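You operate a simulated robot arm through the tools that you are given. There is no shell and no other tool.

You run a simulated two-armed robot. Do the job below in one go: nothing can be reset, and whatever is moved stays where it is left.

JOB
Tint the can under the spouts as the order card says, then pull the tray out.
Fine: drip nothing, shut the valve.

The check looks at the end state, three seconds after you hand in, the way a careful person would. Anything else that was tipped, shoved, dropped, spilled or broken makes it a failure.

ROBOT AND FRAMES
Two 7-joint arms with fingered hands on one trunk that stands fixed in place. Base frame: the origin is at the foot of the trunk, x ahead of it, y to its left, z up; the work surface is at about z = 850. Readings come in mm, degrees, newtons and seconds.
The left shoulder is at [60, 126, 1330], the right one opposite. With the tool pointing down near the work surface each hand reaches from about 100 to 660 mm from the base axis, measured 20 degrees to its own side. Payload 2.5 kg a hand.
The tool frame of a hand sits at the grasp point between the pads (the TCP): z along the fingers, y along the line on which they close. The tips reach 30 mm beyond it. The gripper opens to 104 mm; its body begins 35 mm behind the TCP. The gripper is a hand of 5 fingers: y runs from the thumb to the fingers, the wrist lies at [-15, -104, -178] in the tool frame, and closing takes about 1.5 s.
Orientation is that of the tool frame in the base frame, as a unit quaternion [x, y, z, w]. With the fingers straight down and the wrist toward the robot, the tool's x, y and z point along [0, 1, 0], [1, 0, 0] and [0, 0, -1] of the base frame.

CONTROLS
- The arms move only by the tool nudge_tool. It takes "left_plan", "right_plan" or both (then of equal length, played together; a hand with none holds still); each is a list of rows, each a list of 3 entries, a list of its own where there are three numbers: the shift along the tool's x, y, z in units of 250 mm (1.0 is 250 mm), then the turn, a rotation vector about the tool's x, y, z in units of 60 degrees (1.0 is 60 degrees), then the finger opening in mm, from 0 to 104. In form: [[[x, y, z], [wx, wy, wz], gripper], ...]. A call has 1 to 20 rows; each row is the pose to reach, as a shift and turn from the pose commanded when the call began, along the tool's axes at that moment. A call with a number of a shift or a turn outside -1 to 1 is refused whole. Each row takes 0.2 s and may step no farther than 50 mm and 8.6 degrees from the row before; otherwise, or with a gripper value out of range, the whole call is refused. Where a pose cannot be reached the arm comes as near as it can. A force on the tool above 40 N (or 10 N above the force at the start of the call, whichever is more), or a blocked arm, ends the call early, and 0.2 s more pass. The fingers move at their own pace (about 153 mm/s each) and stop on an object; they squeeze with about 24 N. The grip force told is the motor's: it shows also when the fingers shut on nothing. Time passes only in rows, and 0.2 s behind the last, so rows that repeat a pose let the fingers close. The reply holds the time, the measured pose of the TCP, the force on the tool along the base axes, the opening and the grip force, in the units named above and with some noise, with the torque about the TCP (base axes, N m) and any sound that the robot's microphone picked up, and new pictures: "pictures" is both (left out), scene, wrist or none (wrist: the cameras of the hands that moved).
- Cameras (640 x 400 px; columns grow to the right, rows downward): "scene" is now at [115.1, -40.9, 1533.5]; the picture's right is [-0.48, -0.88, 0.00], its down [-0.56, 0.30, -0.78] and it looks along [0.68, -0.37, -0.63] (base axes); focal length 307 px, centre (320, 200). "left" rides on the left gripper at [-80, -78, -141] in its tool frame; the picture's right is [-0.78, -0.30, 0.56], its down [0.53, -0.78, 0.33] and it looks along [0.33, 0.56, 0.76] (tool axes); focal length 247 px, centre (320, 200). "right" rides on the right gripper at [80, -78, -141] in its tool frame; the picture's right is [-0.78, 0.30, -0.56], its down [-0.53, -0.78, 0.33] and it looks along [-0.33, 0.56, 0.76] (tool axes); focal length 247 px, centre (320, 200). There is no depth. A picture from a camera that has moved, and an enlarged one, comes with that camera's place and axes in the base frame and with its lens.
- move_column(by): slides the trunk up (or, below 0, down) by that many mm; the arms and the scene camera ride with it, the base frame stays. It gives what a move gives, with no picture.
- hand_shape(shape, hand): the hand has 5 fingers and takes this shape, open, in about a second: jaw (thumb against the fingers, like two jaws); tri (thumb and two fingers); tip (a fingertip pinch); poke (one finger out to press); point (the index stretched); flat (the hand flat); cup (the hand cupped); fist (a fist). The gripper value then closes the fingers along that shape, each until it touches; the sizes above hold for jaw. It gives what a move gives, with no picture.
- head_to(pan, tilt): turns the head with the scene camera to pan (to the left, within 86 degrees either way) and tilt (down, from -29 to 69), counted from straight ahead of the robot. It gives what a move gives, and a new picture of the scene camera.
- close_up(camera, box): a new picture of the part [left, top, right, bottom] of that camera's present view, enlarged. No time passes.
- sign_off(): hands the job in; it is judged then, once.

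Nothing tells you positions but the pictures and the camera data. Unless the task says otherwise, let go and move clear before handing in.

The tools are called after "Emit:" as name(argument=value, ...) on one line, values as JSON. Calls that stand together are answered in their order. nudge_tool: Moves the arms, as the interface text tells. Its arguments: {"type":"object","properties":{"left_plan":{"type":"array"},"right_plan":{"type":"array"},"pictures":{"type":"string","enum":["both","scene","wrist","none"]}},"required":[]} The other tools are called the same way: move_column (by) moves the trunk up or down; hand_shape (shape, hand) gives the hand a shape; head_to (pan, tilt) turns the head that bears the scene camera; close_up (camera, box) takes an enlarged picture of a part of a camera's view; sign_off () hands the job in.

At the start:

```text
time: 0.0
left_eef_pos: [529.9, 43.5, 1267.6]
left_tool_rot: [0.707, 0.707, -0.001, 0.0]
left_force: [0.0, -0.1, 0.3]
left_moment: [-0.01, -0.03, -0.01]
left_opening: 103.6
left_gripper_force: 0.0
left_shape: jaw
right_eef_pos: [337.1, -410.5, 1325.9]
right_tool_rot: [0.707, 0.707, 0.0, 0.001]
right_force: [0.0, 1.0, 1.1]
right_moment: [-0.02, 0.01, -0.03]
right_opening: 103.7
right_gripper_force: 0.1
right_shape: jaw
trunk travel left (down, up): [-725.0, 215.0]
head pan, tilt (commanded): [-28.5, 39.2]
```

scene: 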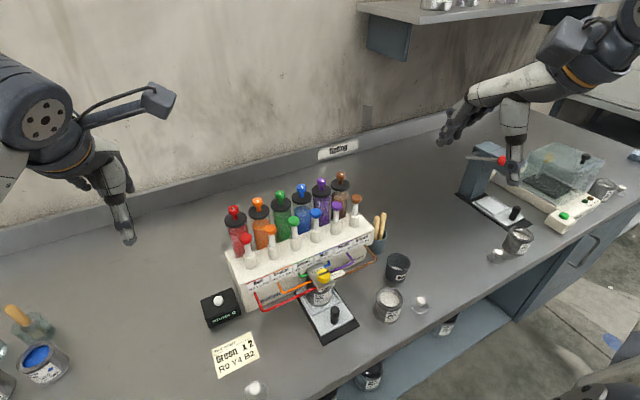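
right: 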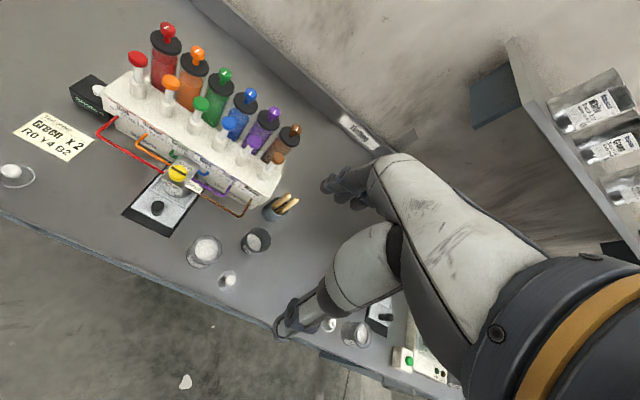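
left: 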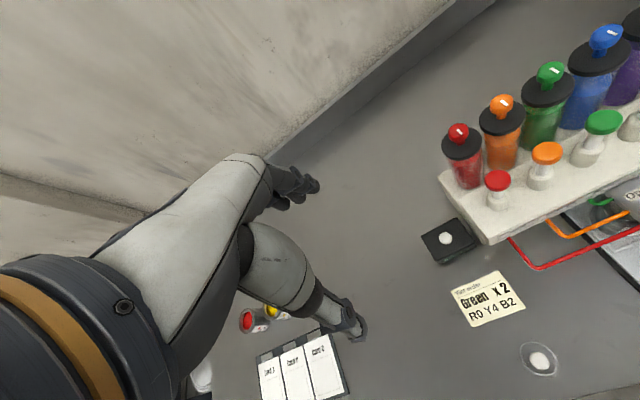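

I see a tinting machine with six colour canisters, pump plungers and spouts over a can on a tray, plus an order card reading "Green x 2 / R0 Y4 B2". I'll look at the details before moving anything.

Emit:
close_up(camera="scene", box=[190, 160, 430, 310])

Emit:
close_up(camera="scene", box=[190, 280, 350, 380])

Emit:
close_up(camera="scene", box=[270, 240, 400, 350])

Emit:
close_up(camera="left", box=[400, 20, 640, 360])

Emit:
close_up(camera="right", box=[0, 10, 320, 300])

```text
2.67 times, centred on (310, 235) of scene
camera zoom: at [115.1, -40.9, 1533.5], right [-0.48, -0.88, 0.0], down [-0.56, 0.3, -0.78], along [0.68, -0.37, -0.63], focal length 819 px, centre (347, 107)
```

zoom: 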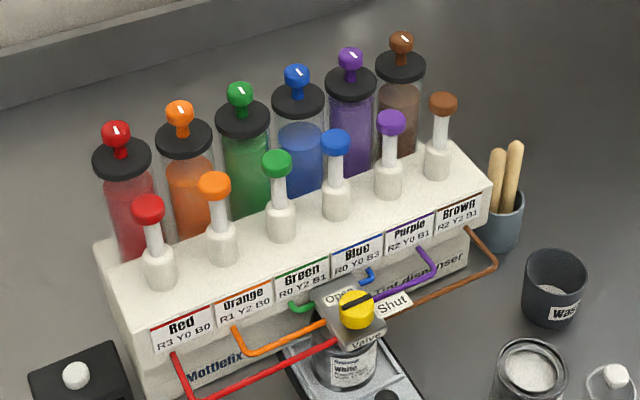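

```text
4.00 times, centred on (270, 330) of scene
camera zoom: at [115.1, -40.9, 1533.5], right [-0.48, -0.88, 0.0], down [-0.56, 0.3, -0.78], along [0.68, -0.37, -0.63], focal length 1228 px, centre (520, -320)
```

zoom: 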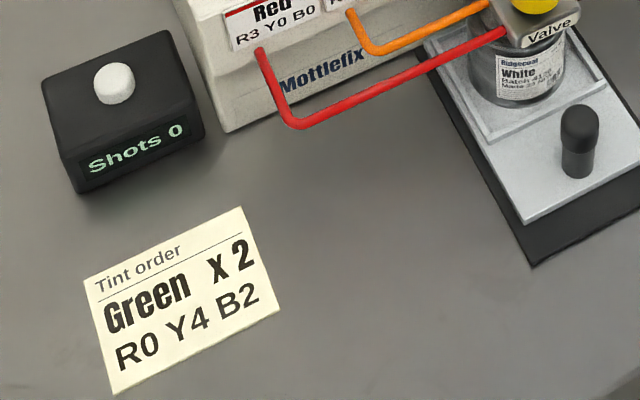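

```text
3.64 times, centred on (335, 295) of scene
camera zoom: at [115.1, -40.9, 1533.5], right [-0.48, -0.88, 0.0], down [-0.56, 0.3, -0.78], along [0.68, -0.37, -0.63], focal length 1116 px, centre (266, -146)
```

zoom: 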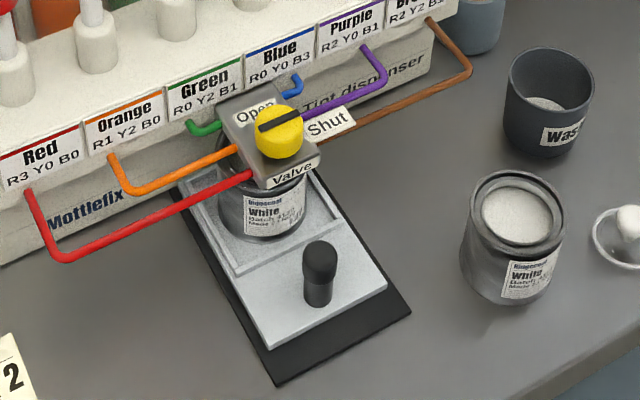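

```text
1.18 times, centred on (520, 190) of left
camera zoom: at [450.8, -36.9, 1408.9], right [-0.3, -0.78, -0.56], down [-0.78, 0.53, -0.33], along [0.56, 0.33, -0.76], focal length 291 px, centre (85, 212)
```

zoom: 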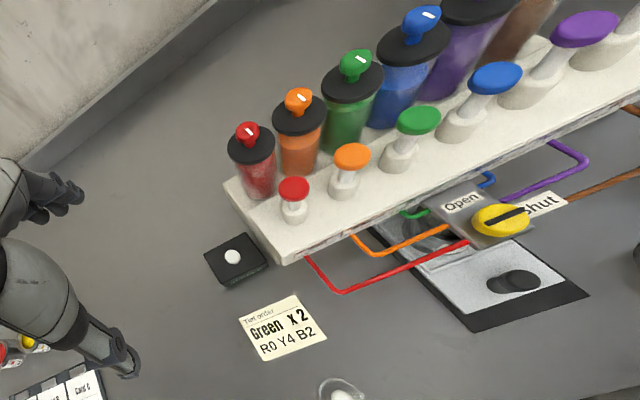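

```text
1.38 times, centred on (160, 155) of right
camera zoom: at [259.7, -329.9, 1467.1], right [0.3, -0.78, 0.56], down [-0.78, -0.53, -0.33], along [0.56, -0.33, -0.76], focal length 341 px, centre (541, 262)
```

zoom: 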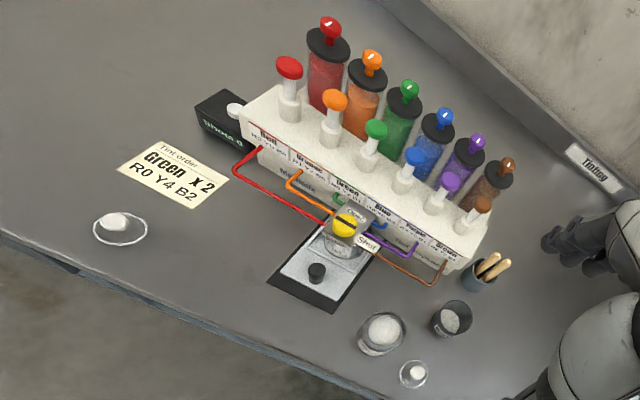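

The card asks for Green x 2, which means two shots of the green pump (each is Y2 B1). The green cap triangulates to about (569,-222,1080), the valve knob to (481,-248,975) and the tray handle to (430,-249,905). Next I'll look closely at the valve, the pumps and the canisters.

Emit:
close_up(camera="scene", box=[300, 255, 356, 290])

Emit:
close_up(camera="scene", box=[225, 180, 345, 255])

Emit:
close_up(camera="right", box=[120, 140, 240, 215])

Emit:
close_up(camera="left", box=[560, 160, 640, 280])

Emit:
close_up(camera="right", box=[170, 50, 250, 130])

Emit:
close_up(camera="scene", box=[440, 130, 640, 260])

```text
11.43 times, centred on (328, 272) of scene
camera zoom: at [115.1, -40.9, 1533.5], right [-0.48, -0.88, 0.0], down [-0.56, 0.3, -0.78], along [0.68, -0.37, -0.63], focal length 3508 px, centre (229, -629)
```

zoom: 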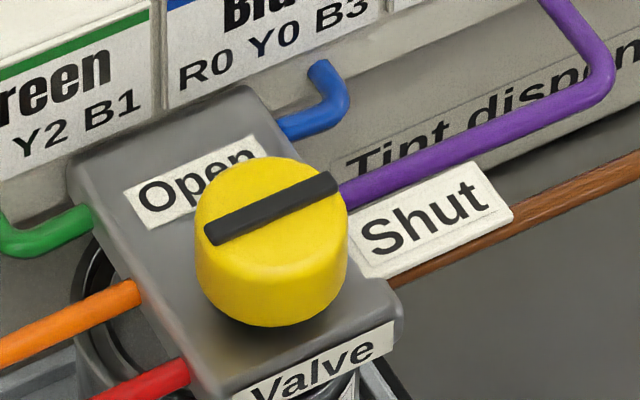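

```text
5.33 times, centred on (285, 218) of scene
camera zoom: at [115.1, -40.9, 1533.5], right [-0.48, -0.88, 0.0], down [-0.56, 0.3, -0.78], along [0.68, -0.37, -0.63], focal length 1637 px, centre (507, 107)
```

zoom: 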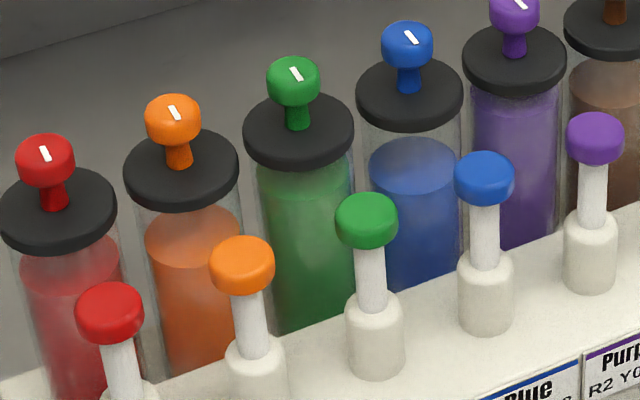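

```text
5.33 times, centred on (180, 178) of right
camera zoom: at [259.7, -329.9, 1467.1], right [0.3, -0.78, 0.56], down [-0.78, -0.53, -0.33], along [0.56, -0.33, -0.76], focal length 1317 px, centre (1067, 320)
```

zoom: 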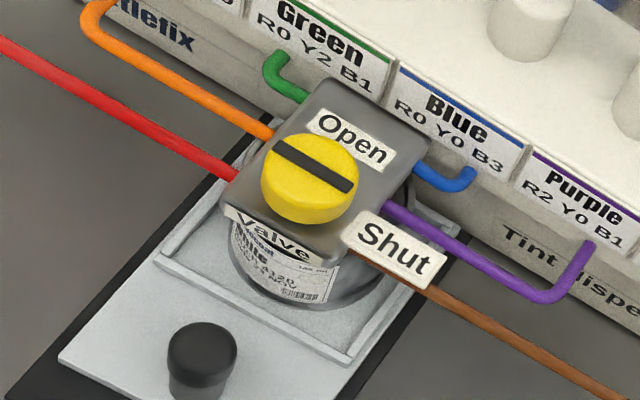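

```text
3.33 times, centred on (600, 220) of left
camera zoom: at [450.8, -36.9, 1408.9], right [-0.3, -0.78, -0.56], down [-0.78, 0.53, -0.33], along [0.56, 0.33, -0.76], focal length 823 px, centre (-613, 133)
```

zoom: 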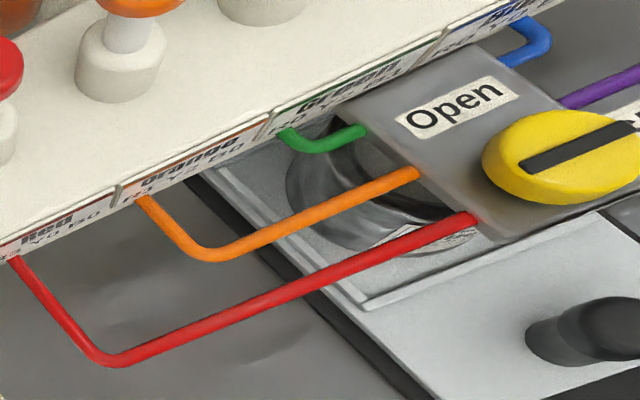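

```text
5.00 times, centred on (210, 90) of right
camera zoom: at [259.7, -329.9, 1467.1], right [0.3, -0.78, 0.56], down [-0.78, -0.53, -0.33], along [0.56, -0.33, -0.76], focal length 1235 px, centre (870, 750)
```

zoom: 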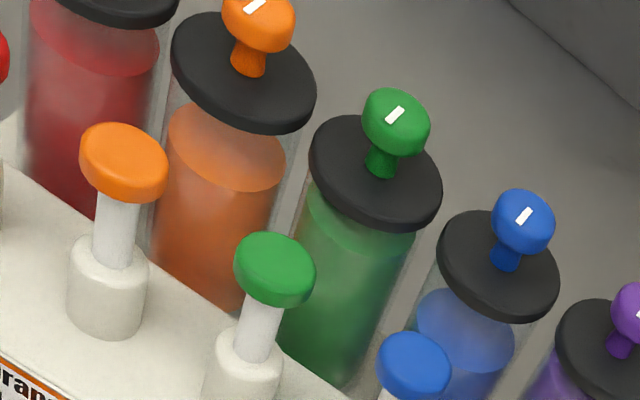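

```text
3.08 times, centred on (540, 195) of scene
camera zoom: at [115.1, -40.9, 1533.5], right [-0.48, -0.88, 0.0], down [-0.56, 0.3, -0.78], along [0.68, -0.37, -0.63], focal length 944 px, centre (-357, 215)
```

zoom: 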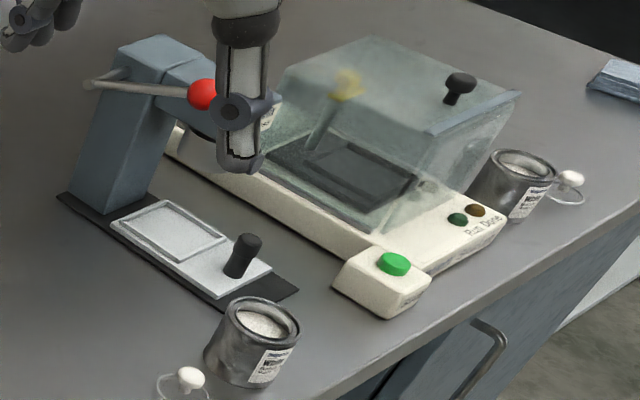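

The valve bar points along -y to "Shut", and "Open" is toward the machine (+x), so opening it is a 90° counter-clockwise turn seen from above. The machine's front edge is close behind the knob, so I'll try slimmer hand shapes in free space first.

Emit:
hand_shape(shape="tip", hand="right")

Emit:
close_up(camera="right", box=[220, 120, 460, 370])

Emit:
close_up(camera="scene", box=[420, 20, 640, 200])

```text
time: 0.9
left_eef_pos: [529.2, 42.6, 1267.8]
left_tool_rot: [0.707, 0.707, -0.001, 0.0]
left_force: [-0.3, -0.8, -0.3]
left_moment: [0.0, 0.02, -0.03]
left_opening: 103.6
left_gripper_force: 0.1
left_shape: jaw
right_eef_pos: [336.3, -410.0, 1325.4]
right_tool_rot: [0.707, 0.707, 0.0, 0.0]
right_force: [-0.4, -0.5, -0.4]
right_moment: [-0.01, 0.04, 0.0]
right_opening: 103.7
right_gripper_force: 0.1
right_shape: tip
trunk travel left (down, up): [-725.0, 215.0]
head pan, tilt (commanded): [-28.5, 39.2]
```

```text
1.60 times, centred on (340, 245) of right
camera zoom: at [259.7, -329.9, 1467.1], right [0.3, -0.78, 0.56], down [-0.78, -0.53, -0.33], along [0.56, -0.33, -0.76], focal length 395 px, centre (288, 128)
```

zoom: 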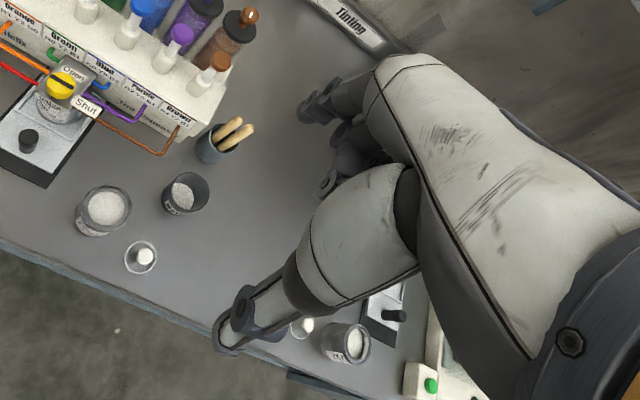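

```text
2.22 times, centred on (530, 110) of scene
camera zoom: at [115.1, -40.9, 1533.5], right [-0.48, -0.88, 0.0], down [-0.56, 0.3, -0.78], along [0.68, -0.37, -0.63], focal length 682 px, centre (-147, 400)
```

zoom: 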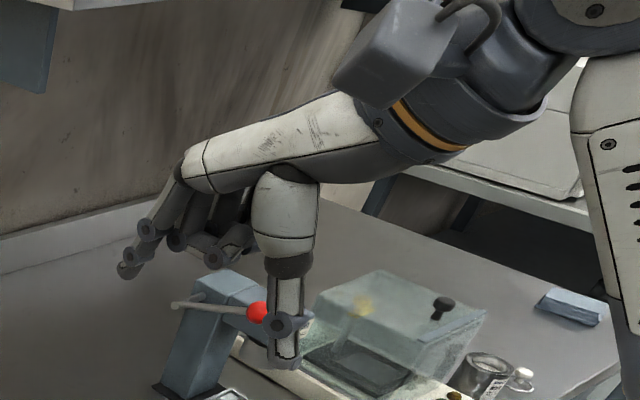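

The tip shape stretches the index and thumb with the other fingers curled. I'll partly close it in free space to see where the tips sit relative to the TCP.

Emit:
nudge_tool(right_plan=[[[0, 0, 0], [0, 0, 0], 30], [[0, 0, 0], [0, 0, 0], 30], [[0, 0, 0], [0, 0, 0], 30], [[0, 0, 0], [0, 0, 0], 30], [[0, 0, 0], [0, 0, 0], 30], [[0, 0, 0], [0, 0, 0], 30]], pictures="none")

Emit:
close_up(camera="right", box=[220, 120, 460, 370])

Emit:
close_up(camera="scene", box=[420, 60, 580, 200])

```text
time: 2.3
left_eef_pos: [529.8, 42.7, 1267.7]
left_tool_rot: [0.708, 0.707, 0.001, 0.0]
left_force: [0.2, -0.9, -1.0]
left_moment: [0.01, 0.0, -0.03]
left_opening: 103.7
left_gripper_force: 0.1
left_shape: jaw
right_eef_pos: [338.6, -411.3, 1325.7]
right_tool_rot: [0.707, 0.707, 0.0, -0.001]
right_force: [-0.3, -0.4, 0.8]
right_moment: [0.04, 0.0, 0.05]
right_opening: 30.7
right_gripper_force: 0.0
right_shape: tip
trunk travel left (down, up): [-725.0, 215.0]
head pan, tilt (commanded): [-28.5, 39.2]
```

```text
1.60 times, centred on (340, 245) of right
camera zoom: at [259.7, -329.9, 1467.1], right [0.3, -0.78, 0.56], down [-0.78, -0.53, -0.33], along [0.56, -0.33, -0.76], focal length 395 px, centre (288, 128)
```

zoom: 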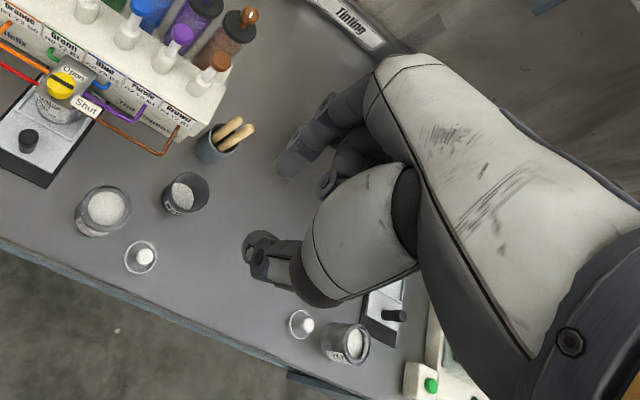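

```text
2.86 times, centred on (500, 130) of scene
camera zoom: at [115.1, -40.9, 1533.5], right [-0.48, -0.88, 0.0], down [-0.56, 0.3, -0.78], along [0.68, -0.37, -0.63], focal length 877 px, centre (-194, 400)
```

zoom: 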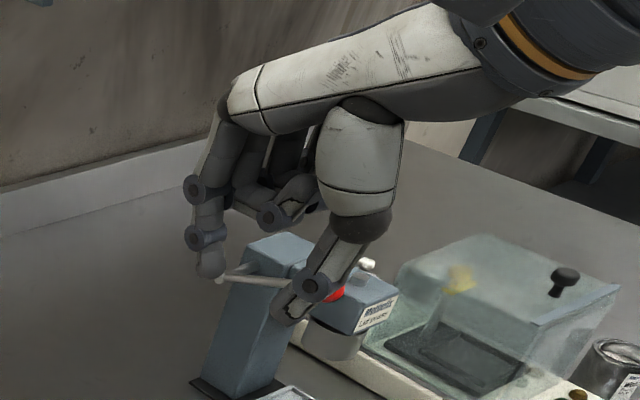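

At 30 mm the index tip sits about 21 mm along tool +y and 27 mm beyond the TCP, so the tip pinch is roughly centred. I'll look at the poke shape now for the pump.

Emit:
hand_shape(shape="poke", hand="right")

Emit:
close_up(camera="right", box=[220, 120, 460, 370])

Emit:
close_up(camera="scene", box=[420, 40, 600, 200])

```text
time: 3.2
left_eef_pos: [529.6, 43.1, 1266.8]
left_tool_rot: [0.707, 0.707, 0.0, 0.0]
left_force: [0.8, 0.1, 0.4]
left_moment: [0.0, -0.01, 0.0]
left_opening: 103.6
left_gripper_force: 0.0
left_shape: jaw
right_eef_pos: [337.5, -409.9, 1326.8]
right_tool_rot: [0.707, 0.707, -0.001, 0.0]
right_force: [-0.2, 0.4, -1.1]
right_moment: [-0.01, 0.04, 0.01]
right_opening: 0.0
right_gripper_force: 0.1
right_shape: poke
trunk travel left (down, up): [-725.0, 215.0]
head pan, tilt (commanded): [-28.5, 39.2]
```

```text
1.60 times, centred on (340, 245) of right
camera zoom: at [259.7, -329.9, 1467.1], right [0.3, -0.78, 0.56], down [-0.78, -0.53, -0.33], along [0.56, -0.33, -0.76], focal length 395 px, centre (288, 128)
```

zoom: 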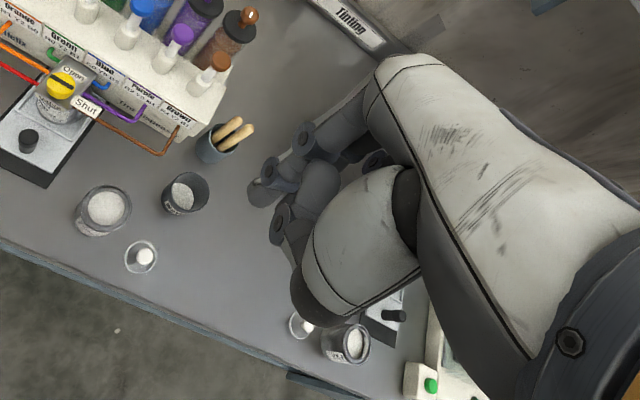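

```text
2.50 times, centred on (510, 120) of scene
camera zoom: at [115.1, -40.9, 1533.5], right [-0.48, -0.88, 0.0], down [-0.56, 0.3, -0.78], along [0.68, -0.37, -0.63], focal length 767 px, centre (-155, 400)
```

zoom: 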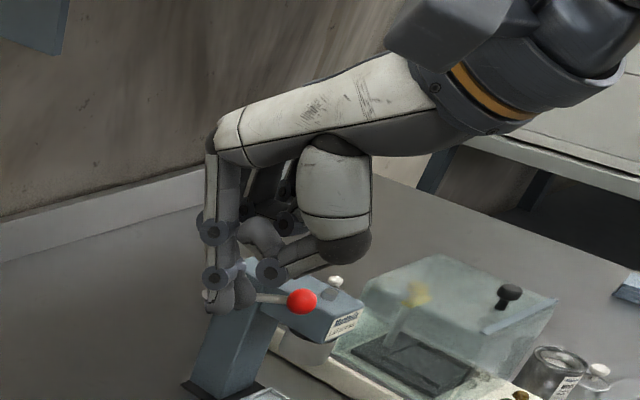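

The poke shape points one finger down with the thumb tucked in. I'll zoom in on the fingertip and compare with the "point" shape.

Emit:
close_up(camera="scene", box=[490, 110, 550, 170])

Emit:
close_up(camera="right", box=[300, 140, 380, 260])

Emit:
hand_shape(shape="point", hand="right")

Emit:
close_up(camera="right", box=[220, 120, 460, 370])

Emit:
close_up(camera="scene", box=[420, 40, 600, 200])

```text
6.67 times, centred on (520, 140) of scene
camera zoom: at [115.1, -40.9, 1533.5], right [-0.48, -0.88, 0.0], down [-0.56, 0.3, -0.78], along [0.68, -0.37, -0.63], focal length 2046 px, centre (-1013, 600)
```

zoom: 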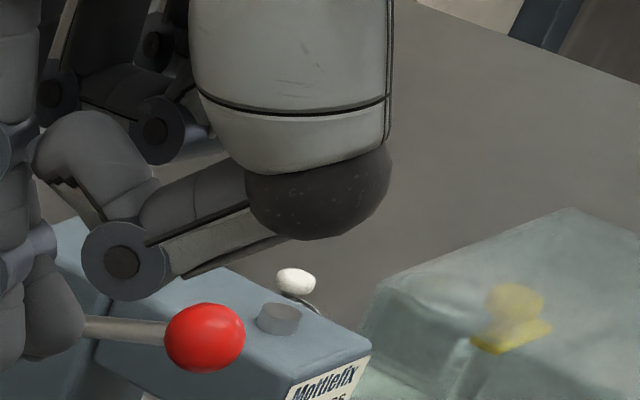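

```text
3.33 times, centred on (340, 200) of right
camera zoom: at [259.7, -329.9, 1467.1], right [0.3, -0.78, 0.56], down [-0.78, -0.53, -0.33], along [0.56, -0.33, -0.76], focal length 823 px, centre (253, 200)
```

zoom: 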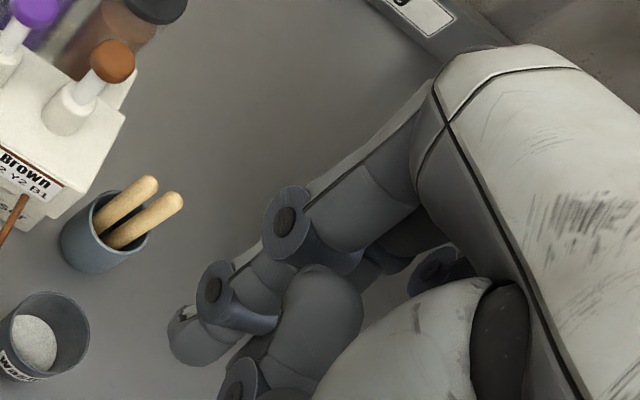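

```text
time: 4.1
left_eef_pos: [529.1, 41.5, 1267.1]
left_tool_rot: [0.707, 0.707, 0.0, 0.001]
left_force: [0.3, 0.7, 0.5]
left_moment: [-0.01, -0.01, 0.02]
left_opening: 103.5
left_gripper_force: 0.0
left_shape: jaw
right_eef_pos: [338.4, -410.6, 1325.9]
right_tool_rot: [0.707, 0.707, 0.0, 0.0]
right_force: [0.1, -0.1, -0.4]
right_moment: [0.02, 0.01, -0.02]
right_opening: 0.0
right_gripper_force: 0.0
right_shape: point
trunk travel left (down, up): [-725.0, 215.0]
head pan, tilt (commanded): [-28.5, 39.2]
```

```text
1.60 times, centred on (340, 245) of right
camera zoom: at [259.7, -329.9, 1467.1], right [0.3, -0.78, 0.56], down [-0.78, -0.53, -0.33], along [0.56, -0.33, -0.76], focal length 395 px, centre (288, 128)
```

zoom: 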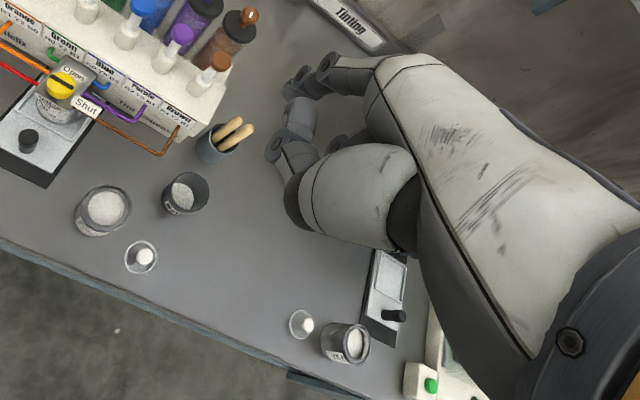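

```text
2.50 times, centred on (510, 120) of scene
camera zoom: at [115.1, -40.9, 1533.5], right [-0.48, -0.88, 0.0], down [-0.56, 0.3, -0.78], along [0.68, -0.37, -0.63], focal length 767 px, centre (-155, 400)
```

zoom: 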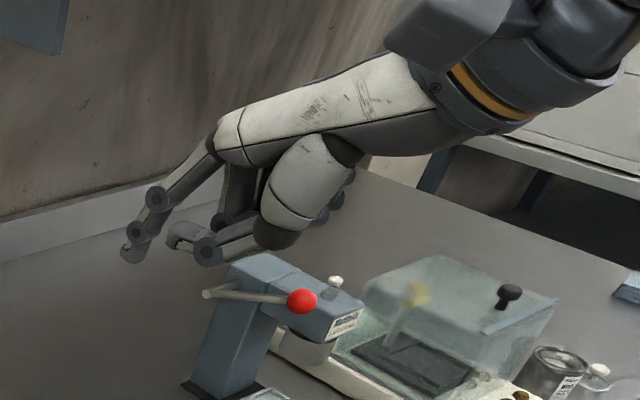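

Poke puts its fingertip roughly on the tool axis, 25–30 mm beyond the TCP, so it suits the pump. First I'll turn the valve with the tip pinch, so I'm moving the right hand above the knob at about (484,-250), yawed -45° and opened to 46 mm.

Emit:
hand_shape(shape="tip", hand="right")

Emit:
nudge_tool(right_plan=[[[0.06, 0.06, 0.07], [0, 0, 0.075], 46], [[0.13, 0.12, 0.15], [0, 0, 0.15], 46], [[0.19, 0.18, 0.23], [0, 0, 0.225], 46], [[0.26, 0.235, 0.31], [0, 0, 0.3], 46], [[0.32, 0.294, 0.39], [0, 0, 0.375], 46], [[0.386, 0.353, 0.47], [0, 0, 0.45], 46], [[0.45, 0.41, 0.55], [0, 0, 0.525], 46], [[0.515, 0.47, 0.63], [0, 0, 0.6], 46], [[0.58, 0.53, 0.71], [0, 0, 0.675], 46], [[0.644, 0.588, 0.8], [0, 0, 0.75], 46], [[0.644, 0.588, 0.86], [0, 0, 0.75], 46], [[0.644, 0.588, 0.86], [0, 0, 0.75], 46]], pictures="both")

```text
time: 5.0
left_eef_pos: [530.6, 43.4, 1267.3]
left_tool_rot: [0.708, 0.707, 0.0, 0.0]
left_force: [0.3, -0.7, -0.2]
left_moment: [0.01, 0.02, 0.01]
left_opening: 103.7
left_gripper_force: 0.1
left_shape: jaw
right_eef_pos: [337.0, -410.6, 1325.3]
right_tool_rot: [0.707, 0.707, 0.0, 0.0]
right_force: [-0.5, -0.3, 0.7]
right_moment: [-0.02, -0.03, 0.03]
right_opening: 103.7
right_gripper_force: 0.0
right_shape: tip
trunk travel left (down, up): [-725.0, 215.0]
head pan, tilt (commanded): [-28.5, 39.2]
```

```text
time: 7.6
left_eef_pos: [529.4, 42.6, 1267.8]
left_tool_rot: [0.707, 0.707, 0.0, 0.001]
left_force: [-0.7, 0.2, -0.4]
left_moment: [0.01, -0.01, 0.0]
left_opening: 103.6
left_gripper_force: 0.1
left_shape: jaw
right_eef_pos: [484.6, -248.7, 1110.3]
right_tool_rot: [0.924, 0.382, 0.0, 0.0]
right_force: [-0.3, 0.2, 0.0]
right_moment: [-0.01, 0.01, 0.02]
right_opening: 46.5
right_gripper_force: 0.0
right_shape: tip
trunk travel left (down, up): [-725.0, 215.0]
head pan, tilt (commanded): [-28.5, 39.2]
camera scene: at [115.2, -40.7, 1533.5], right [-0.48, -0.88, 0.0], down [-0.56, 0.3, -0.78], along [0.68, -0.37, -0.63], focal length 307 px, centre (320, 200)
camera right: at [486.5, -136.4, 1251.3], right [-0.34, -0.76, 0.56], down [-0.93, 0.17, -0.33], along [0.16, -0.63, -0.76], focal length 247 px, centre (320, 200)
```

scene: 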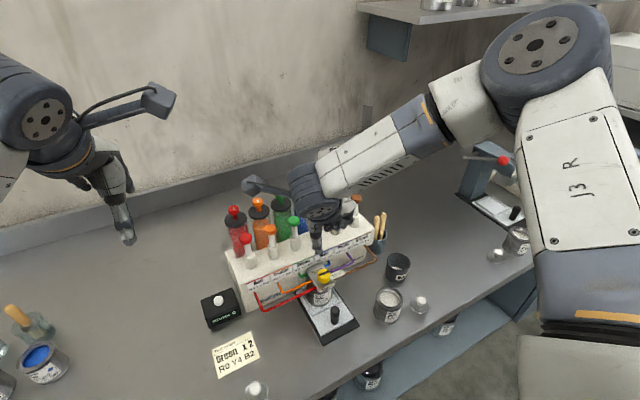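
right: 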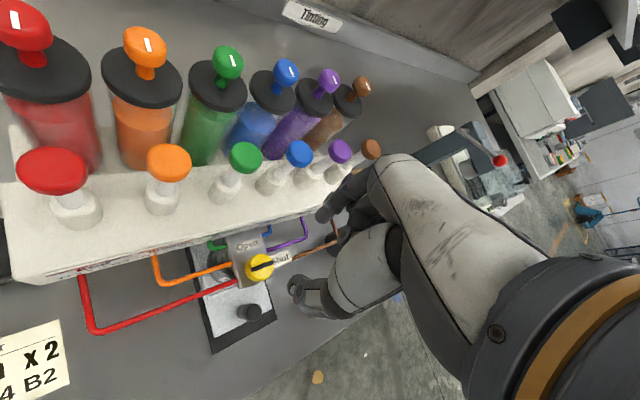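

The pose is reached at yaw -45°, and the wrist camera also puts the knob at about (484,-248). I'll zoom in to check the finger and knob alignment before descending.

Emit:
close_up(camera="scene", box=[270, 180, 370, 300])

Emit:
close_up(camera="right", box=[200, 180, 380, 350])

```text
3.33 times, centred on (320, 240) of scene
camera zoom: at [115.2, -40.7, 1533.5], right [-0.48, -0.88, 0.0], down [-0.56, 0.3, -0.78], along [0.68, -0.37, -0.63], focal length 1023 px, centre (320, 67)
```

zoom: 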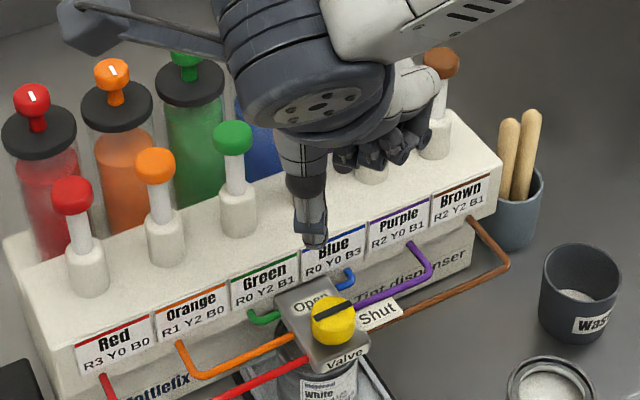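

```text
2.35 times, centred on (290, 265) of right
camera zoom: at [486.5, -136.4, 1251.3], right [-0.34, -0.76, 0.56], down [-0.93, 0.17, -0.33], along [0.16, -0.63, -0.76], focal length 581 px, centre (391, 47)
```

zoom: 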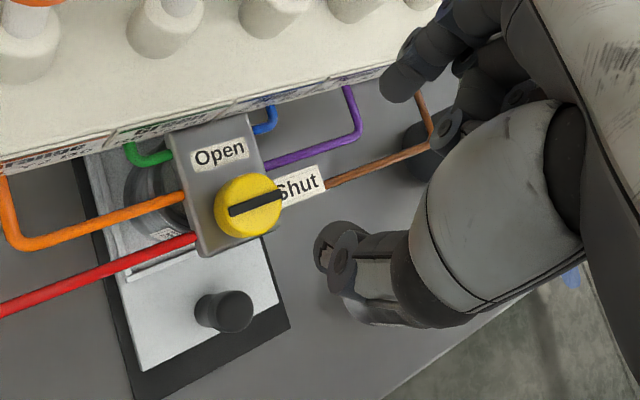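

The pinch centre is on the tool axis and the open fingers straddle the knob, so I'm descending partway to check.

Emit:
nudge_tool(right_plan=[[[0, 0, 0.08], [0, 0, 0], 46], [[0, 0, 0.16], [0, 0, 0], 46], [[0, 0, 0.24], [0, 0, 0], 46], [[0, 0, 0.32], [0, 0, 0], 46], [[0, 0, 0.38], [0, 0, 0], 46], [[0, 0, 0.38], [0, 0, 0], 46]], pictures="none")

Emit:
close_up(camera="scene", box=[290, 220, 370, 300])

Emit:
close_up(camera="right", box=[240, 140, 400, 320])

```text
time: 9.0
left_eef_pos: [530.5, 42.9, 1268.0]
left_tool_rot: [0.707, 0.707, -0.001, 0.0]
left_force: [-0.6, -0.3, 0.1]
left_moment: [0.01, -0.02, 0.0]
left_opening: 103.7
left_gripper_force: 0.1
left_shape: jaw
right_eef_pos: [474.9, -259.8, 1030.1]
right_tool_rot: [0.924, 0.382, -0.001, -0.001]
right_force: [0.4, 0.2, -0.4]
right_moment: [0.02, 0.0, -0.03]
right_opening: 46.3
right_gripper_force: 0.0
right_shape: tip
right hand out of reach, approached as far as the arm can: row 4, 5, 6
trunk travel left (down, up): [-725.0, 215.0]
head pan, tilt (commanded): [-28.5, 39.2]
```

```text
5.00 times, centred on (330, 260) of scene
camera zoom: at [115.1, -40.9, 1533.5], right [-0.48, -0.88, 0.0], down [-0.56, 0.3, -0.78], along [0.68, -0.37, -0.63], focal length 1535 px, centre (270, -100)
```

zoom: 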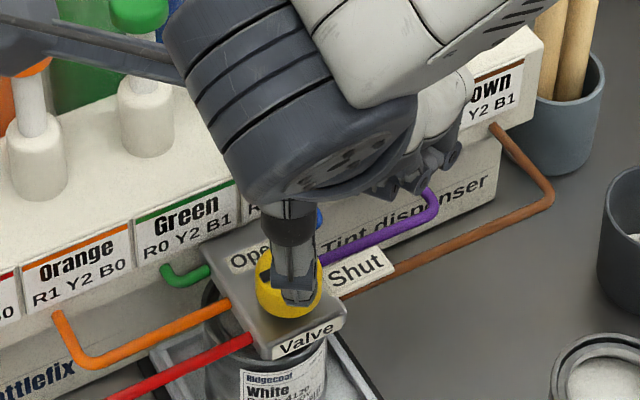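

```text
2.22 times, centred on (320, 230) of right
camera zoom: at [476.7, -148.4, 1172.2], right [-0.34, -0.76, 0.56], down [-0.93, 0.17, -0.33], along [0.16, -0.63, -0.76], focal length 549 px, centre (320, 133)
```

zoom: 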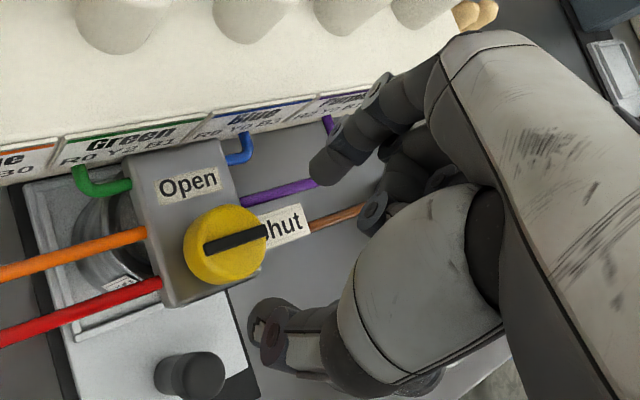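

The arm runs out of reach at z≈1030 with this yaw, so I'll back up and try a yaw closer to natural.

Emit:
nudge_tool(right_plan=[[[0, 0, -0.1], [0, 0, 0], 46], [[0, 0, -0.2], [0, 0, 0], 46], [[0, 0, -0.3], [0, 0, 0], 46], [[0, 0, -0.36], [0, 0, -0.1], 46], [[0, 0, -0.36], [0, 0, -0.22], 46], [[0, 0, -0.36], [0, 0, -0.34], 46], [[0, 0, -0.36], [0, 0, -0.46], 46], [[0, 0, -0.36], [0, 0, -0.58], 46], [[0, 0, -0.36], [0, 0, -0.7], 46], [[0, 0, -0.36], [0, 0, -0.75], 46], [[0, 0, -0.36], [0, 0, -0.75], 46]], pictures="none")

```text
time: 11.4
left_eef_pos: [529.5, 41.8, 1266.6]
left_tool_rot: [0.707, 0.707, 0.001, 0.0]
left_force: [-0.6, 0.1, -0.2]
left_moment: [0.02, -0.02, 0.03]
left_opening: 103.7
left_gripper_force: 0.1
left_shape: jaw
right_eef_pos: [475.1, -260.8, 1120.8]
right_tool_rot: [0.708, 0.707, 0.0, 0.0]
right_force: [-1.4, -0.2, -0.2]
right_moment: [-0.04, -0.02, -0.02]
right_opening: 46.7
right_gripper_force: 0.0
right_shape: tip
trunk travel left (down, up): [-725.0, 215.0]
head pan, tilt (commanded): [-28.5, 39.2]
```

Now at yaw 0, I'm moving over the knob at a safe height (tips above the machine's top edge) and testing how far the hand can yaw the other way.

Emit:
nudge_tool(right_plan=[[[0.02, 0.018, 0.1], [0, 0, 0], 46], [[0.044, 0.036, 0.2], [0, 0, 0], 46], [[0.044, 0.036, 0.3], [0, 0, 0], 46], [[0.044, 0.036, 0.37], [0, 0, 0], 46], [[0.044, 0.036, 0.37], [0, 0, -0.13], 46], [[0.044, 0.036, 0.37], [0, 0, -0.26], 46], [[0.044, 0.036, 0.37], [0, 0, -0.39], 46], [[0.044, 0.036, 0.37], [0, 0, -0.52], 46], [[0.044, 0.036, 0.37], [0, 0, -0.65], 46], [[0.044, 0.036, 0.37], [0, 0, -0.78], 46], [[0.044, 0.036, 0.37], [0, 0, -0.91], 46], [[0.044, 0.036, 0.37], [0, 0, -1.0], 46], [[0.044, 0.036, 0.37], [0, 0, -1.0], 46]], pictures="both")

```text
time: 14.2
left_eef_pos: [528.7, 42.9, 1266.8]
left_tool_rot: [0.707, 0.707, 0.0, -0.001]
left_force: [-0.2, 0.1, 0.0]
left_moment: [0.03, 0.0, 0.01]
left_opening: 103.6
left_gripper_force: 0.2
left_shape: jaw
right_eef_pos: [485.3, -249.5, 1028.2]
right_tool_rot: [0.258, 0.966, 0.0, 0.0]
right_force: [0.4, -0.3, 0.5]
right_moment: [0.0, 0.0, 0.0]
right_opening: 46.5
right_gripper_force: 0.0
right_shape: tip
trunk travel left (down, up): [-725.0, 215.0]
head pan, tilt (commanded): [-28.5, 39.2]
camera scene: at [115.0, -40.9, 1533.5], right [-0.48, -0.88, 0.0], down [-0.56, 0.3, -0.78], along [0.68, -0.37, -0.63], focal length 307 px, centre (320, 200)
camera right: at [376.4, -276.5, 1169.8], right [0.82, -0.13, 0.56], down [0.08, -0.94, -0.33], along [0.57, 0.31, -0.76], focal length 247 px, centre (320, 200)
```

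scene: 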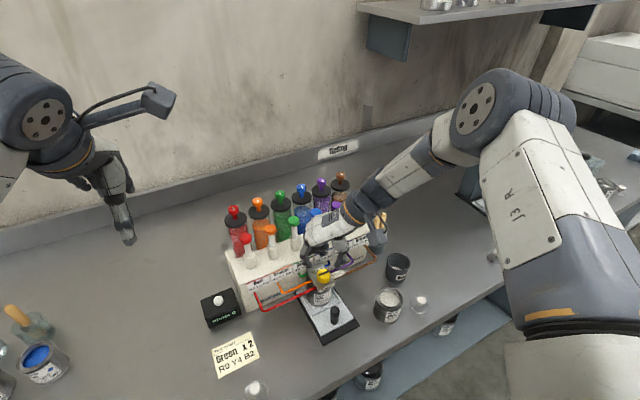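
right: 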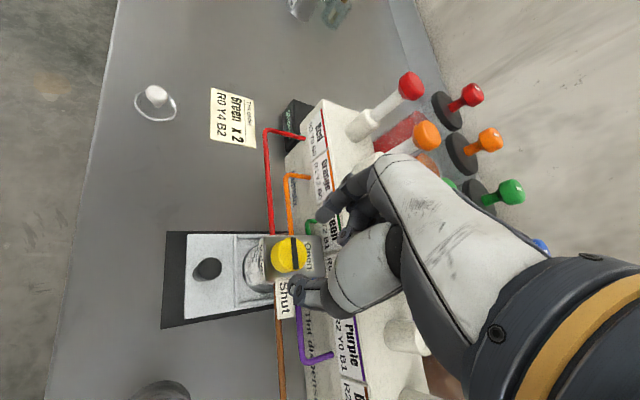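

The hand reaches yaw +60° here. I'll check the arm's clearance from the canisters and pumps before descending.

Emit:
close_up(camera="scene", box=[260, 160, 420, 300])

Emit:
close_up(camera="right", box=[240, 140, 440, 360])

Emit:
close_up(camera="left", box=[400, 0, 640, 300])

```text
2.86 times, centred on (340, 230) of scene
camera zoom: at [115.0, -40.9, 1533.5], right [-0.48, -0.88, 0.0], down [-0.56, 0.3, -0.78], along [0.68, -0.37, -0.63], focal length 877 px, centre (263, 114)
```

zoom: 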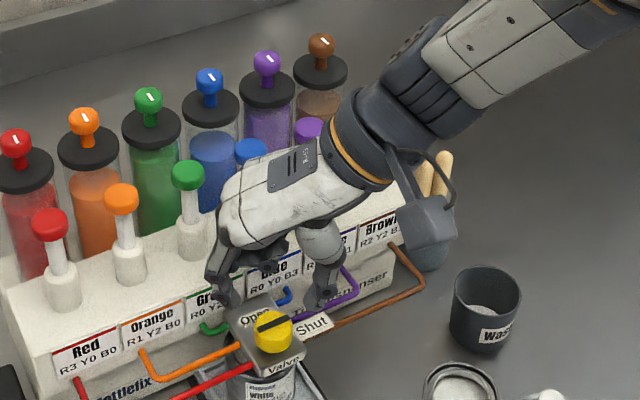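

```text
1.82 times, centred on (340, 250) of right
camera zoom: at [376.4, -276.5, 1169.8], right [0.82, -0.13, 0.56], down [0.08, -0.94, -0.33], along [0.57, 0.31, -0.76], focal length 449 px, centre (284, 109)
```

zoom: 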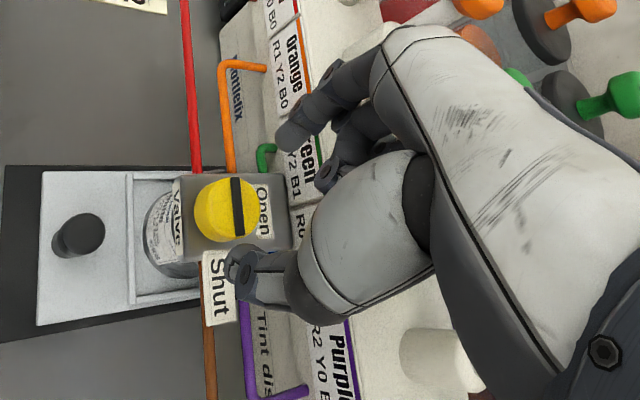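

```text
1.33 times, centred on (520, 150) of left
camera zoom: at [450.8, -36.9, 1409.0], right [-0.3, -0.78, -0.56], down [-0.78, 0.53, -0.33], along [0.56, 0.33, -0.76], focal length 329 px, centre (53, 267)
```

zoom: 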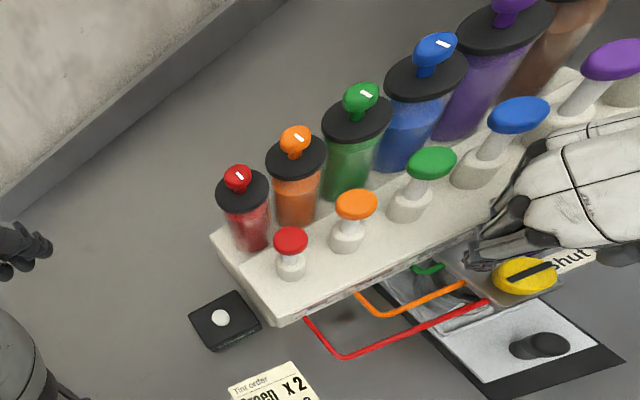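

There's enough clearance. I'll work in the yaw range 10°→55°, so I'm rotating back to +10° with the opening at 42 mm and lowering around the knob.

Emit:
nudge_tool(right_plan=[[[0.005, -0.0075, 0], [0, 0, 0.13], 42], [[0.005, -0.0075, 0], [0, 0, 0.26], 42], [[0.005, -0.0075, 0], [0, 0, 0.39], 42], [[0.005, -0.0075, 0], [0, 0, 0.52], 42], [[0.005, -0.0075, 0], [0, 0, 0.65], 42], [[0.005, -0.0075, 0], [0, 0, 0.75], 42], [[0.005, -0.0075, 0], [0, 0, 0.833], 42], [[0.005, -0.0075, 0], [0, 0, 0.833], 42]], pictures="none")

Emit:
close_up(camera="scene", box=[290, 220, 370, 300])

Emit:
close_up(camera="right", box=[240, 140, 440, 360])

Emit:
close_up(camera="left", box=[560, 140, 640, 260])

```text
time: 16.0
left_eef_pos: [529.6, 41.2, 1266.5]
left_tool_rot: [0.707, 0.707, 0.0, 0.0]
left_force: [0.3, -0.4, -0.1]
left_moment: [0.03, -0.01, 0.0]
left_opening: 103.7
left_gripper_force: 0.1
left_shape: jaw
right_eef_pos: [482.0, -250.3, 1028.1]
right_tool_rot: [0.643, 0.766, 0.0, 0.0]
right_force: [-0.1, 0.6, -0.2]
right_moment: [0.0, 0.0, 0.03]
right_opening: 43.0
right_gripper_force: 0.0
right_shape: tip
trunk travel left (down, up): [-725.0, 215.0]
head pan, tilt (commanded): [-28.5, 39.2]
```

```text
5.00 times, centred on (330, 260) of scene
camera zoom: at [115.1, -40.9, 1533.5], right [-0.48, -0.88, 0.0], down [-0.56, 0.3, -0.78], along [0.68, -0.37, -0.63], focal length 1535 px, centre (270, -100)
```

zoom: 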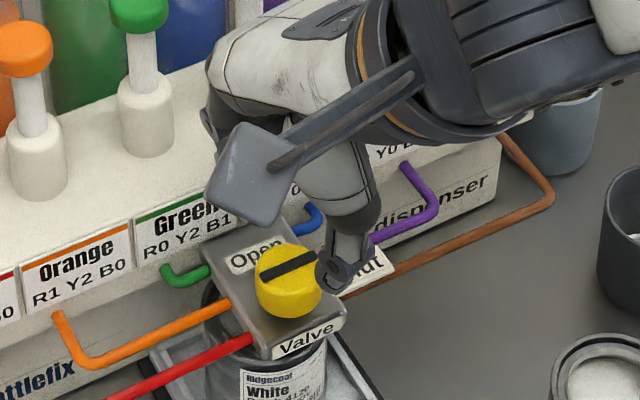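

```text
1.82 times, centred on (340, 250) of right
camera zoom: at [392.3, -184.1, 1169.5], right [0.43, -0.71, 0.56], down [-0.67, -0.66, -0.33], along [0.6, -0.23, -0.76], focal length 449 px, centre (284, 109)
```

zoom: 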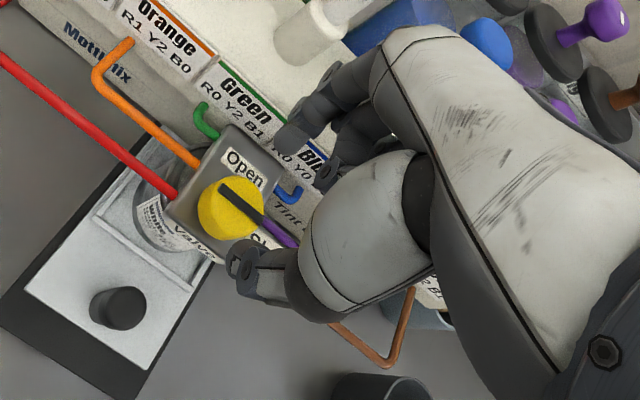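

```text
3.33 times, centred on (600, 200) of left
camera zoom: at [450.8, -36.9, 1408.9], right [-0.3, -0.78, -0.56], down [-0.78, 0.53, -0.33], along [0.56, 0.33, -0.76], focal length 823 px, centre (-613, 200)
```

zoom: 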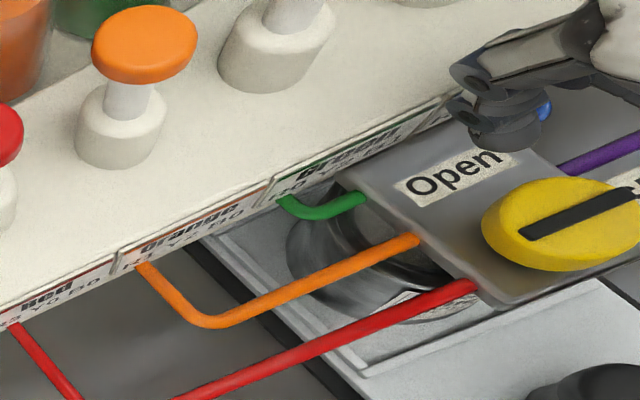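

The finger is in front of the machine's edge, over the gap. I'm lowering slowly while watching the force.

Emit:
nudge_tool(right_plan=[[[0, 0, 0.02], [0, 0, 0], 42], [[0, 0, 0.04], [0, 0, 0], 42], [[0, 0, 0.06], [0, 0, 0], 42], [[0, 0, 0.08], [0, 0, 0], 42], [[0, 0, 0.08], [0, 0, 0], 42]], pictures="none")

Emit:
close_up(camera="scene", box=[290, 220, 370, 300])

Emit:
close_up(camera="right", box=[260, 140, 380, 300])

Emit:
close_up(camera="left", box=[580, 150, 640, 240])

```text
time: 17.2
left_eef_pos: [529.8, 42.9, 1267.7]
left_tool_rot: [0.707, 0.707, 0.0, 0.001]
left_force: [-0.2, -1.0, 0.2]
left_moment: [0.02, 0.0, -0.02]
left_opening: 103.3
left_gripper_force: 0.1
left_shape: jaw
right_eef_pos: [481.6, -249.7, 1008.0]
right_tool_rot: [0.643, 0.766, 0.0, 0.0]
right_force: [0.4, 0.7, -0.1]
right_moment: [0.05, 0.0, -0.01]
right_opening: 42.7
right_gripper_force: 0.0
right_shape: tip
trunk travel left (down, up): [-725.0, 215.0]
head pan, tilt (commanded): [-28.5, 39.2]
```

```text
5.00 times, centred on (330, 260) of scene
camera zoom: at [115.0, -41.0, 1533.5], right [-0.48, -0.88, 0.0], down [-0.56, 0.3, -0.78], along [0.68, -0.37, -0.63], focal length 1535 px, centre (270, -100)
```

zoom: 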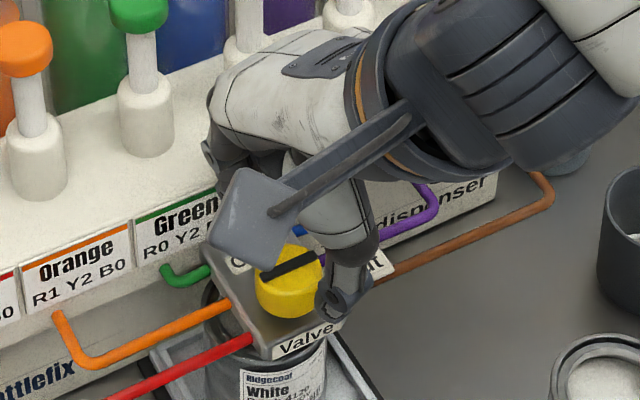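

```text
2.50 times, centred on (320, 220) of right
camera zoom: at [391.8, -184.1, 1149.8], right [0.43, -0.71, 0.56], down [-0.67, -0.66, -0.33], along [0.61, -0.23, -0.76], focal length 617 px, centre (320, 150)
```

zoom: 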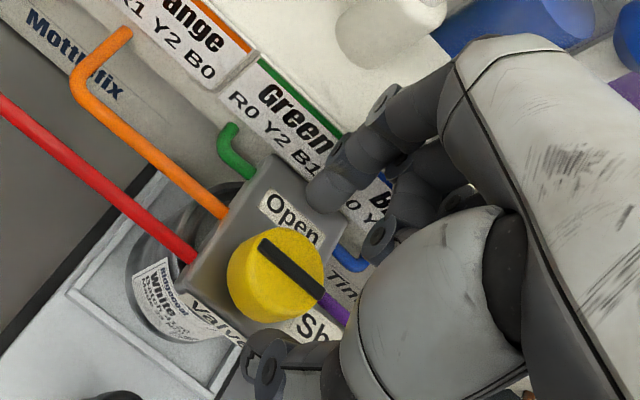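

```text
4.44 times, centred on (610, 195) of left
camera zoom: at [450.7, -36.9, 1409.0], right [-0.3, -0.78, -0.56], down [-0.78, 0.53, -0.33], along [0.56, 0.33, -0.76], focal length 1098 px, centre (-969, 222)
```

zoom: 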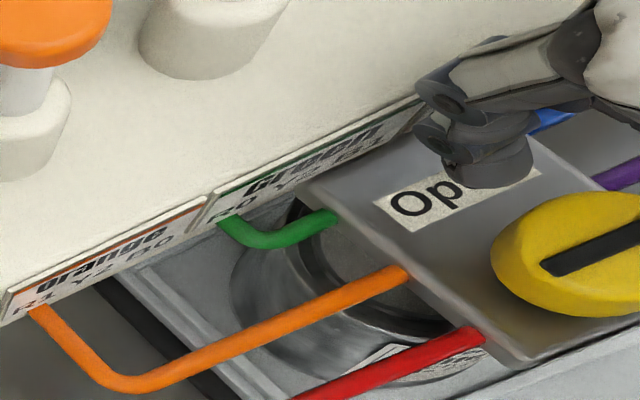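

The knob's top centre coincides with the pinch axis to within about 1 mm. I'm lowering 12 mm more and closing on the knob.

Emit:
nudge_tool(right_plan=[[[0, 0, 0.016], [0, 0, 0], 42], [[0, 0, 0.032], [0, 0, 0], 42], [[0, 0, 0.048], [0, 0, 0], 42], [[0, 0, 0.048], [0, 0, 0], 42]], pictures="none")

Emit:
close_up(camera="right", box=[260, 140, 380, 300])

Emit:
close_up(camera="left", box=[580, 150, 640, 240])

```text
time: 18.2
left_eef_pos: [529.5, 42.7, 1268.3]
left_tool_rot: [0.707, 0.707, 0.0, 0.0]
left_force: [-0.1, 0.6, 0.2]
left_moment: [0.03, -0.02, -0.02]
left_opening: 103.3
left_gripper_force: 0.0
left_shape: jaw
right_eef_pos: [481.4, -249.7, 994.6]
right_tool_rot: [0.642, 0.767, 0.0, 0.0]
right_force: [-0.3, 0.1, 0.6]
right_moment: [-0.02, -0.01, -0.01]
right_opening: 42.8
right_gripper_force: 0.0
right_shape: tip
trunk travel left (down, up): [-725.0, 215.0]
head pan, tilt (commanded): [-28.5, 39.2]
```

```text
2.50 times, centred on (320, 220) of right
camera zoom: at [391.6, -184.1, 1137.7], right [0.43, -0.71, 0.56], down [-0.67, -0.66, -0.33], along [0.61, -0.23, -0.76], focal length 617 px, centre (320, 150)
```

zoom: 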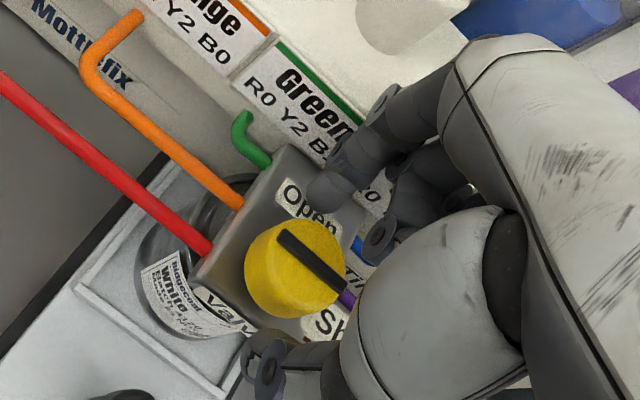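

```text
4.44 times, centred on (610, 195) of left
camera zoom: at [450.7, -37.0, 1409.0], right [-0.3, -0.78, -0.56], down [-0.78, 0.53, -0.33], along [0.56, 0.33, -0.76], focal length 1098 px, centre (-969, 222)
```

zoom: 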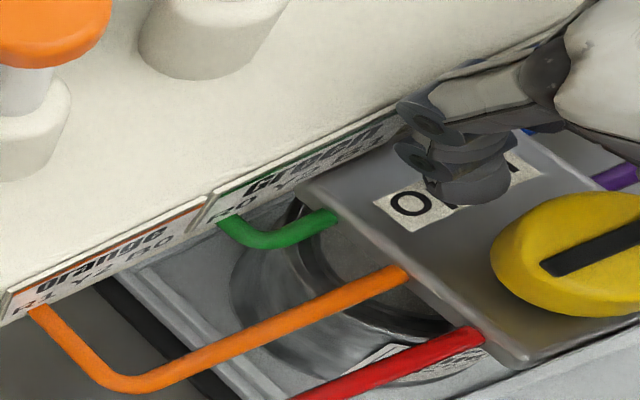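

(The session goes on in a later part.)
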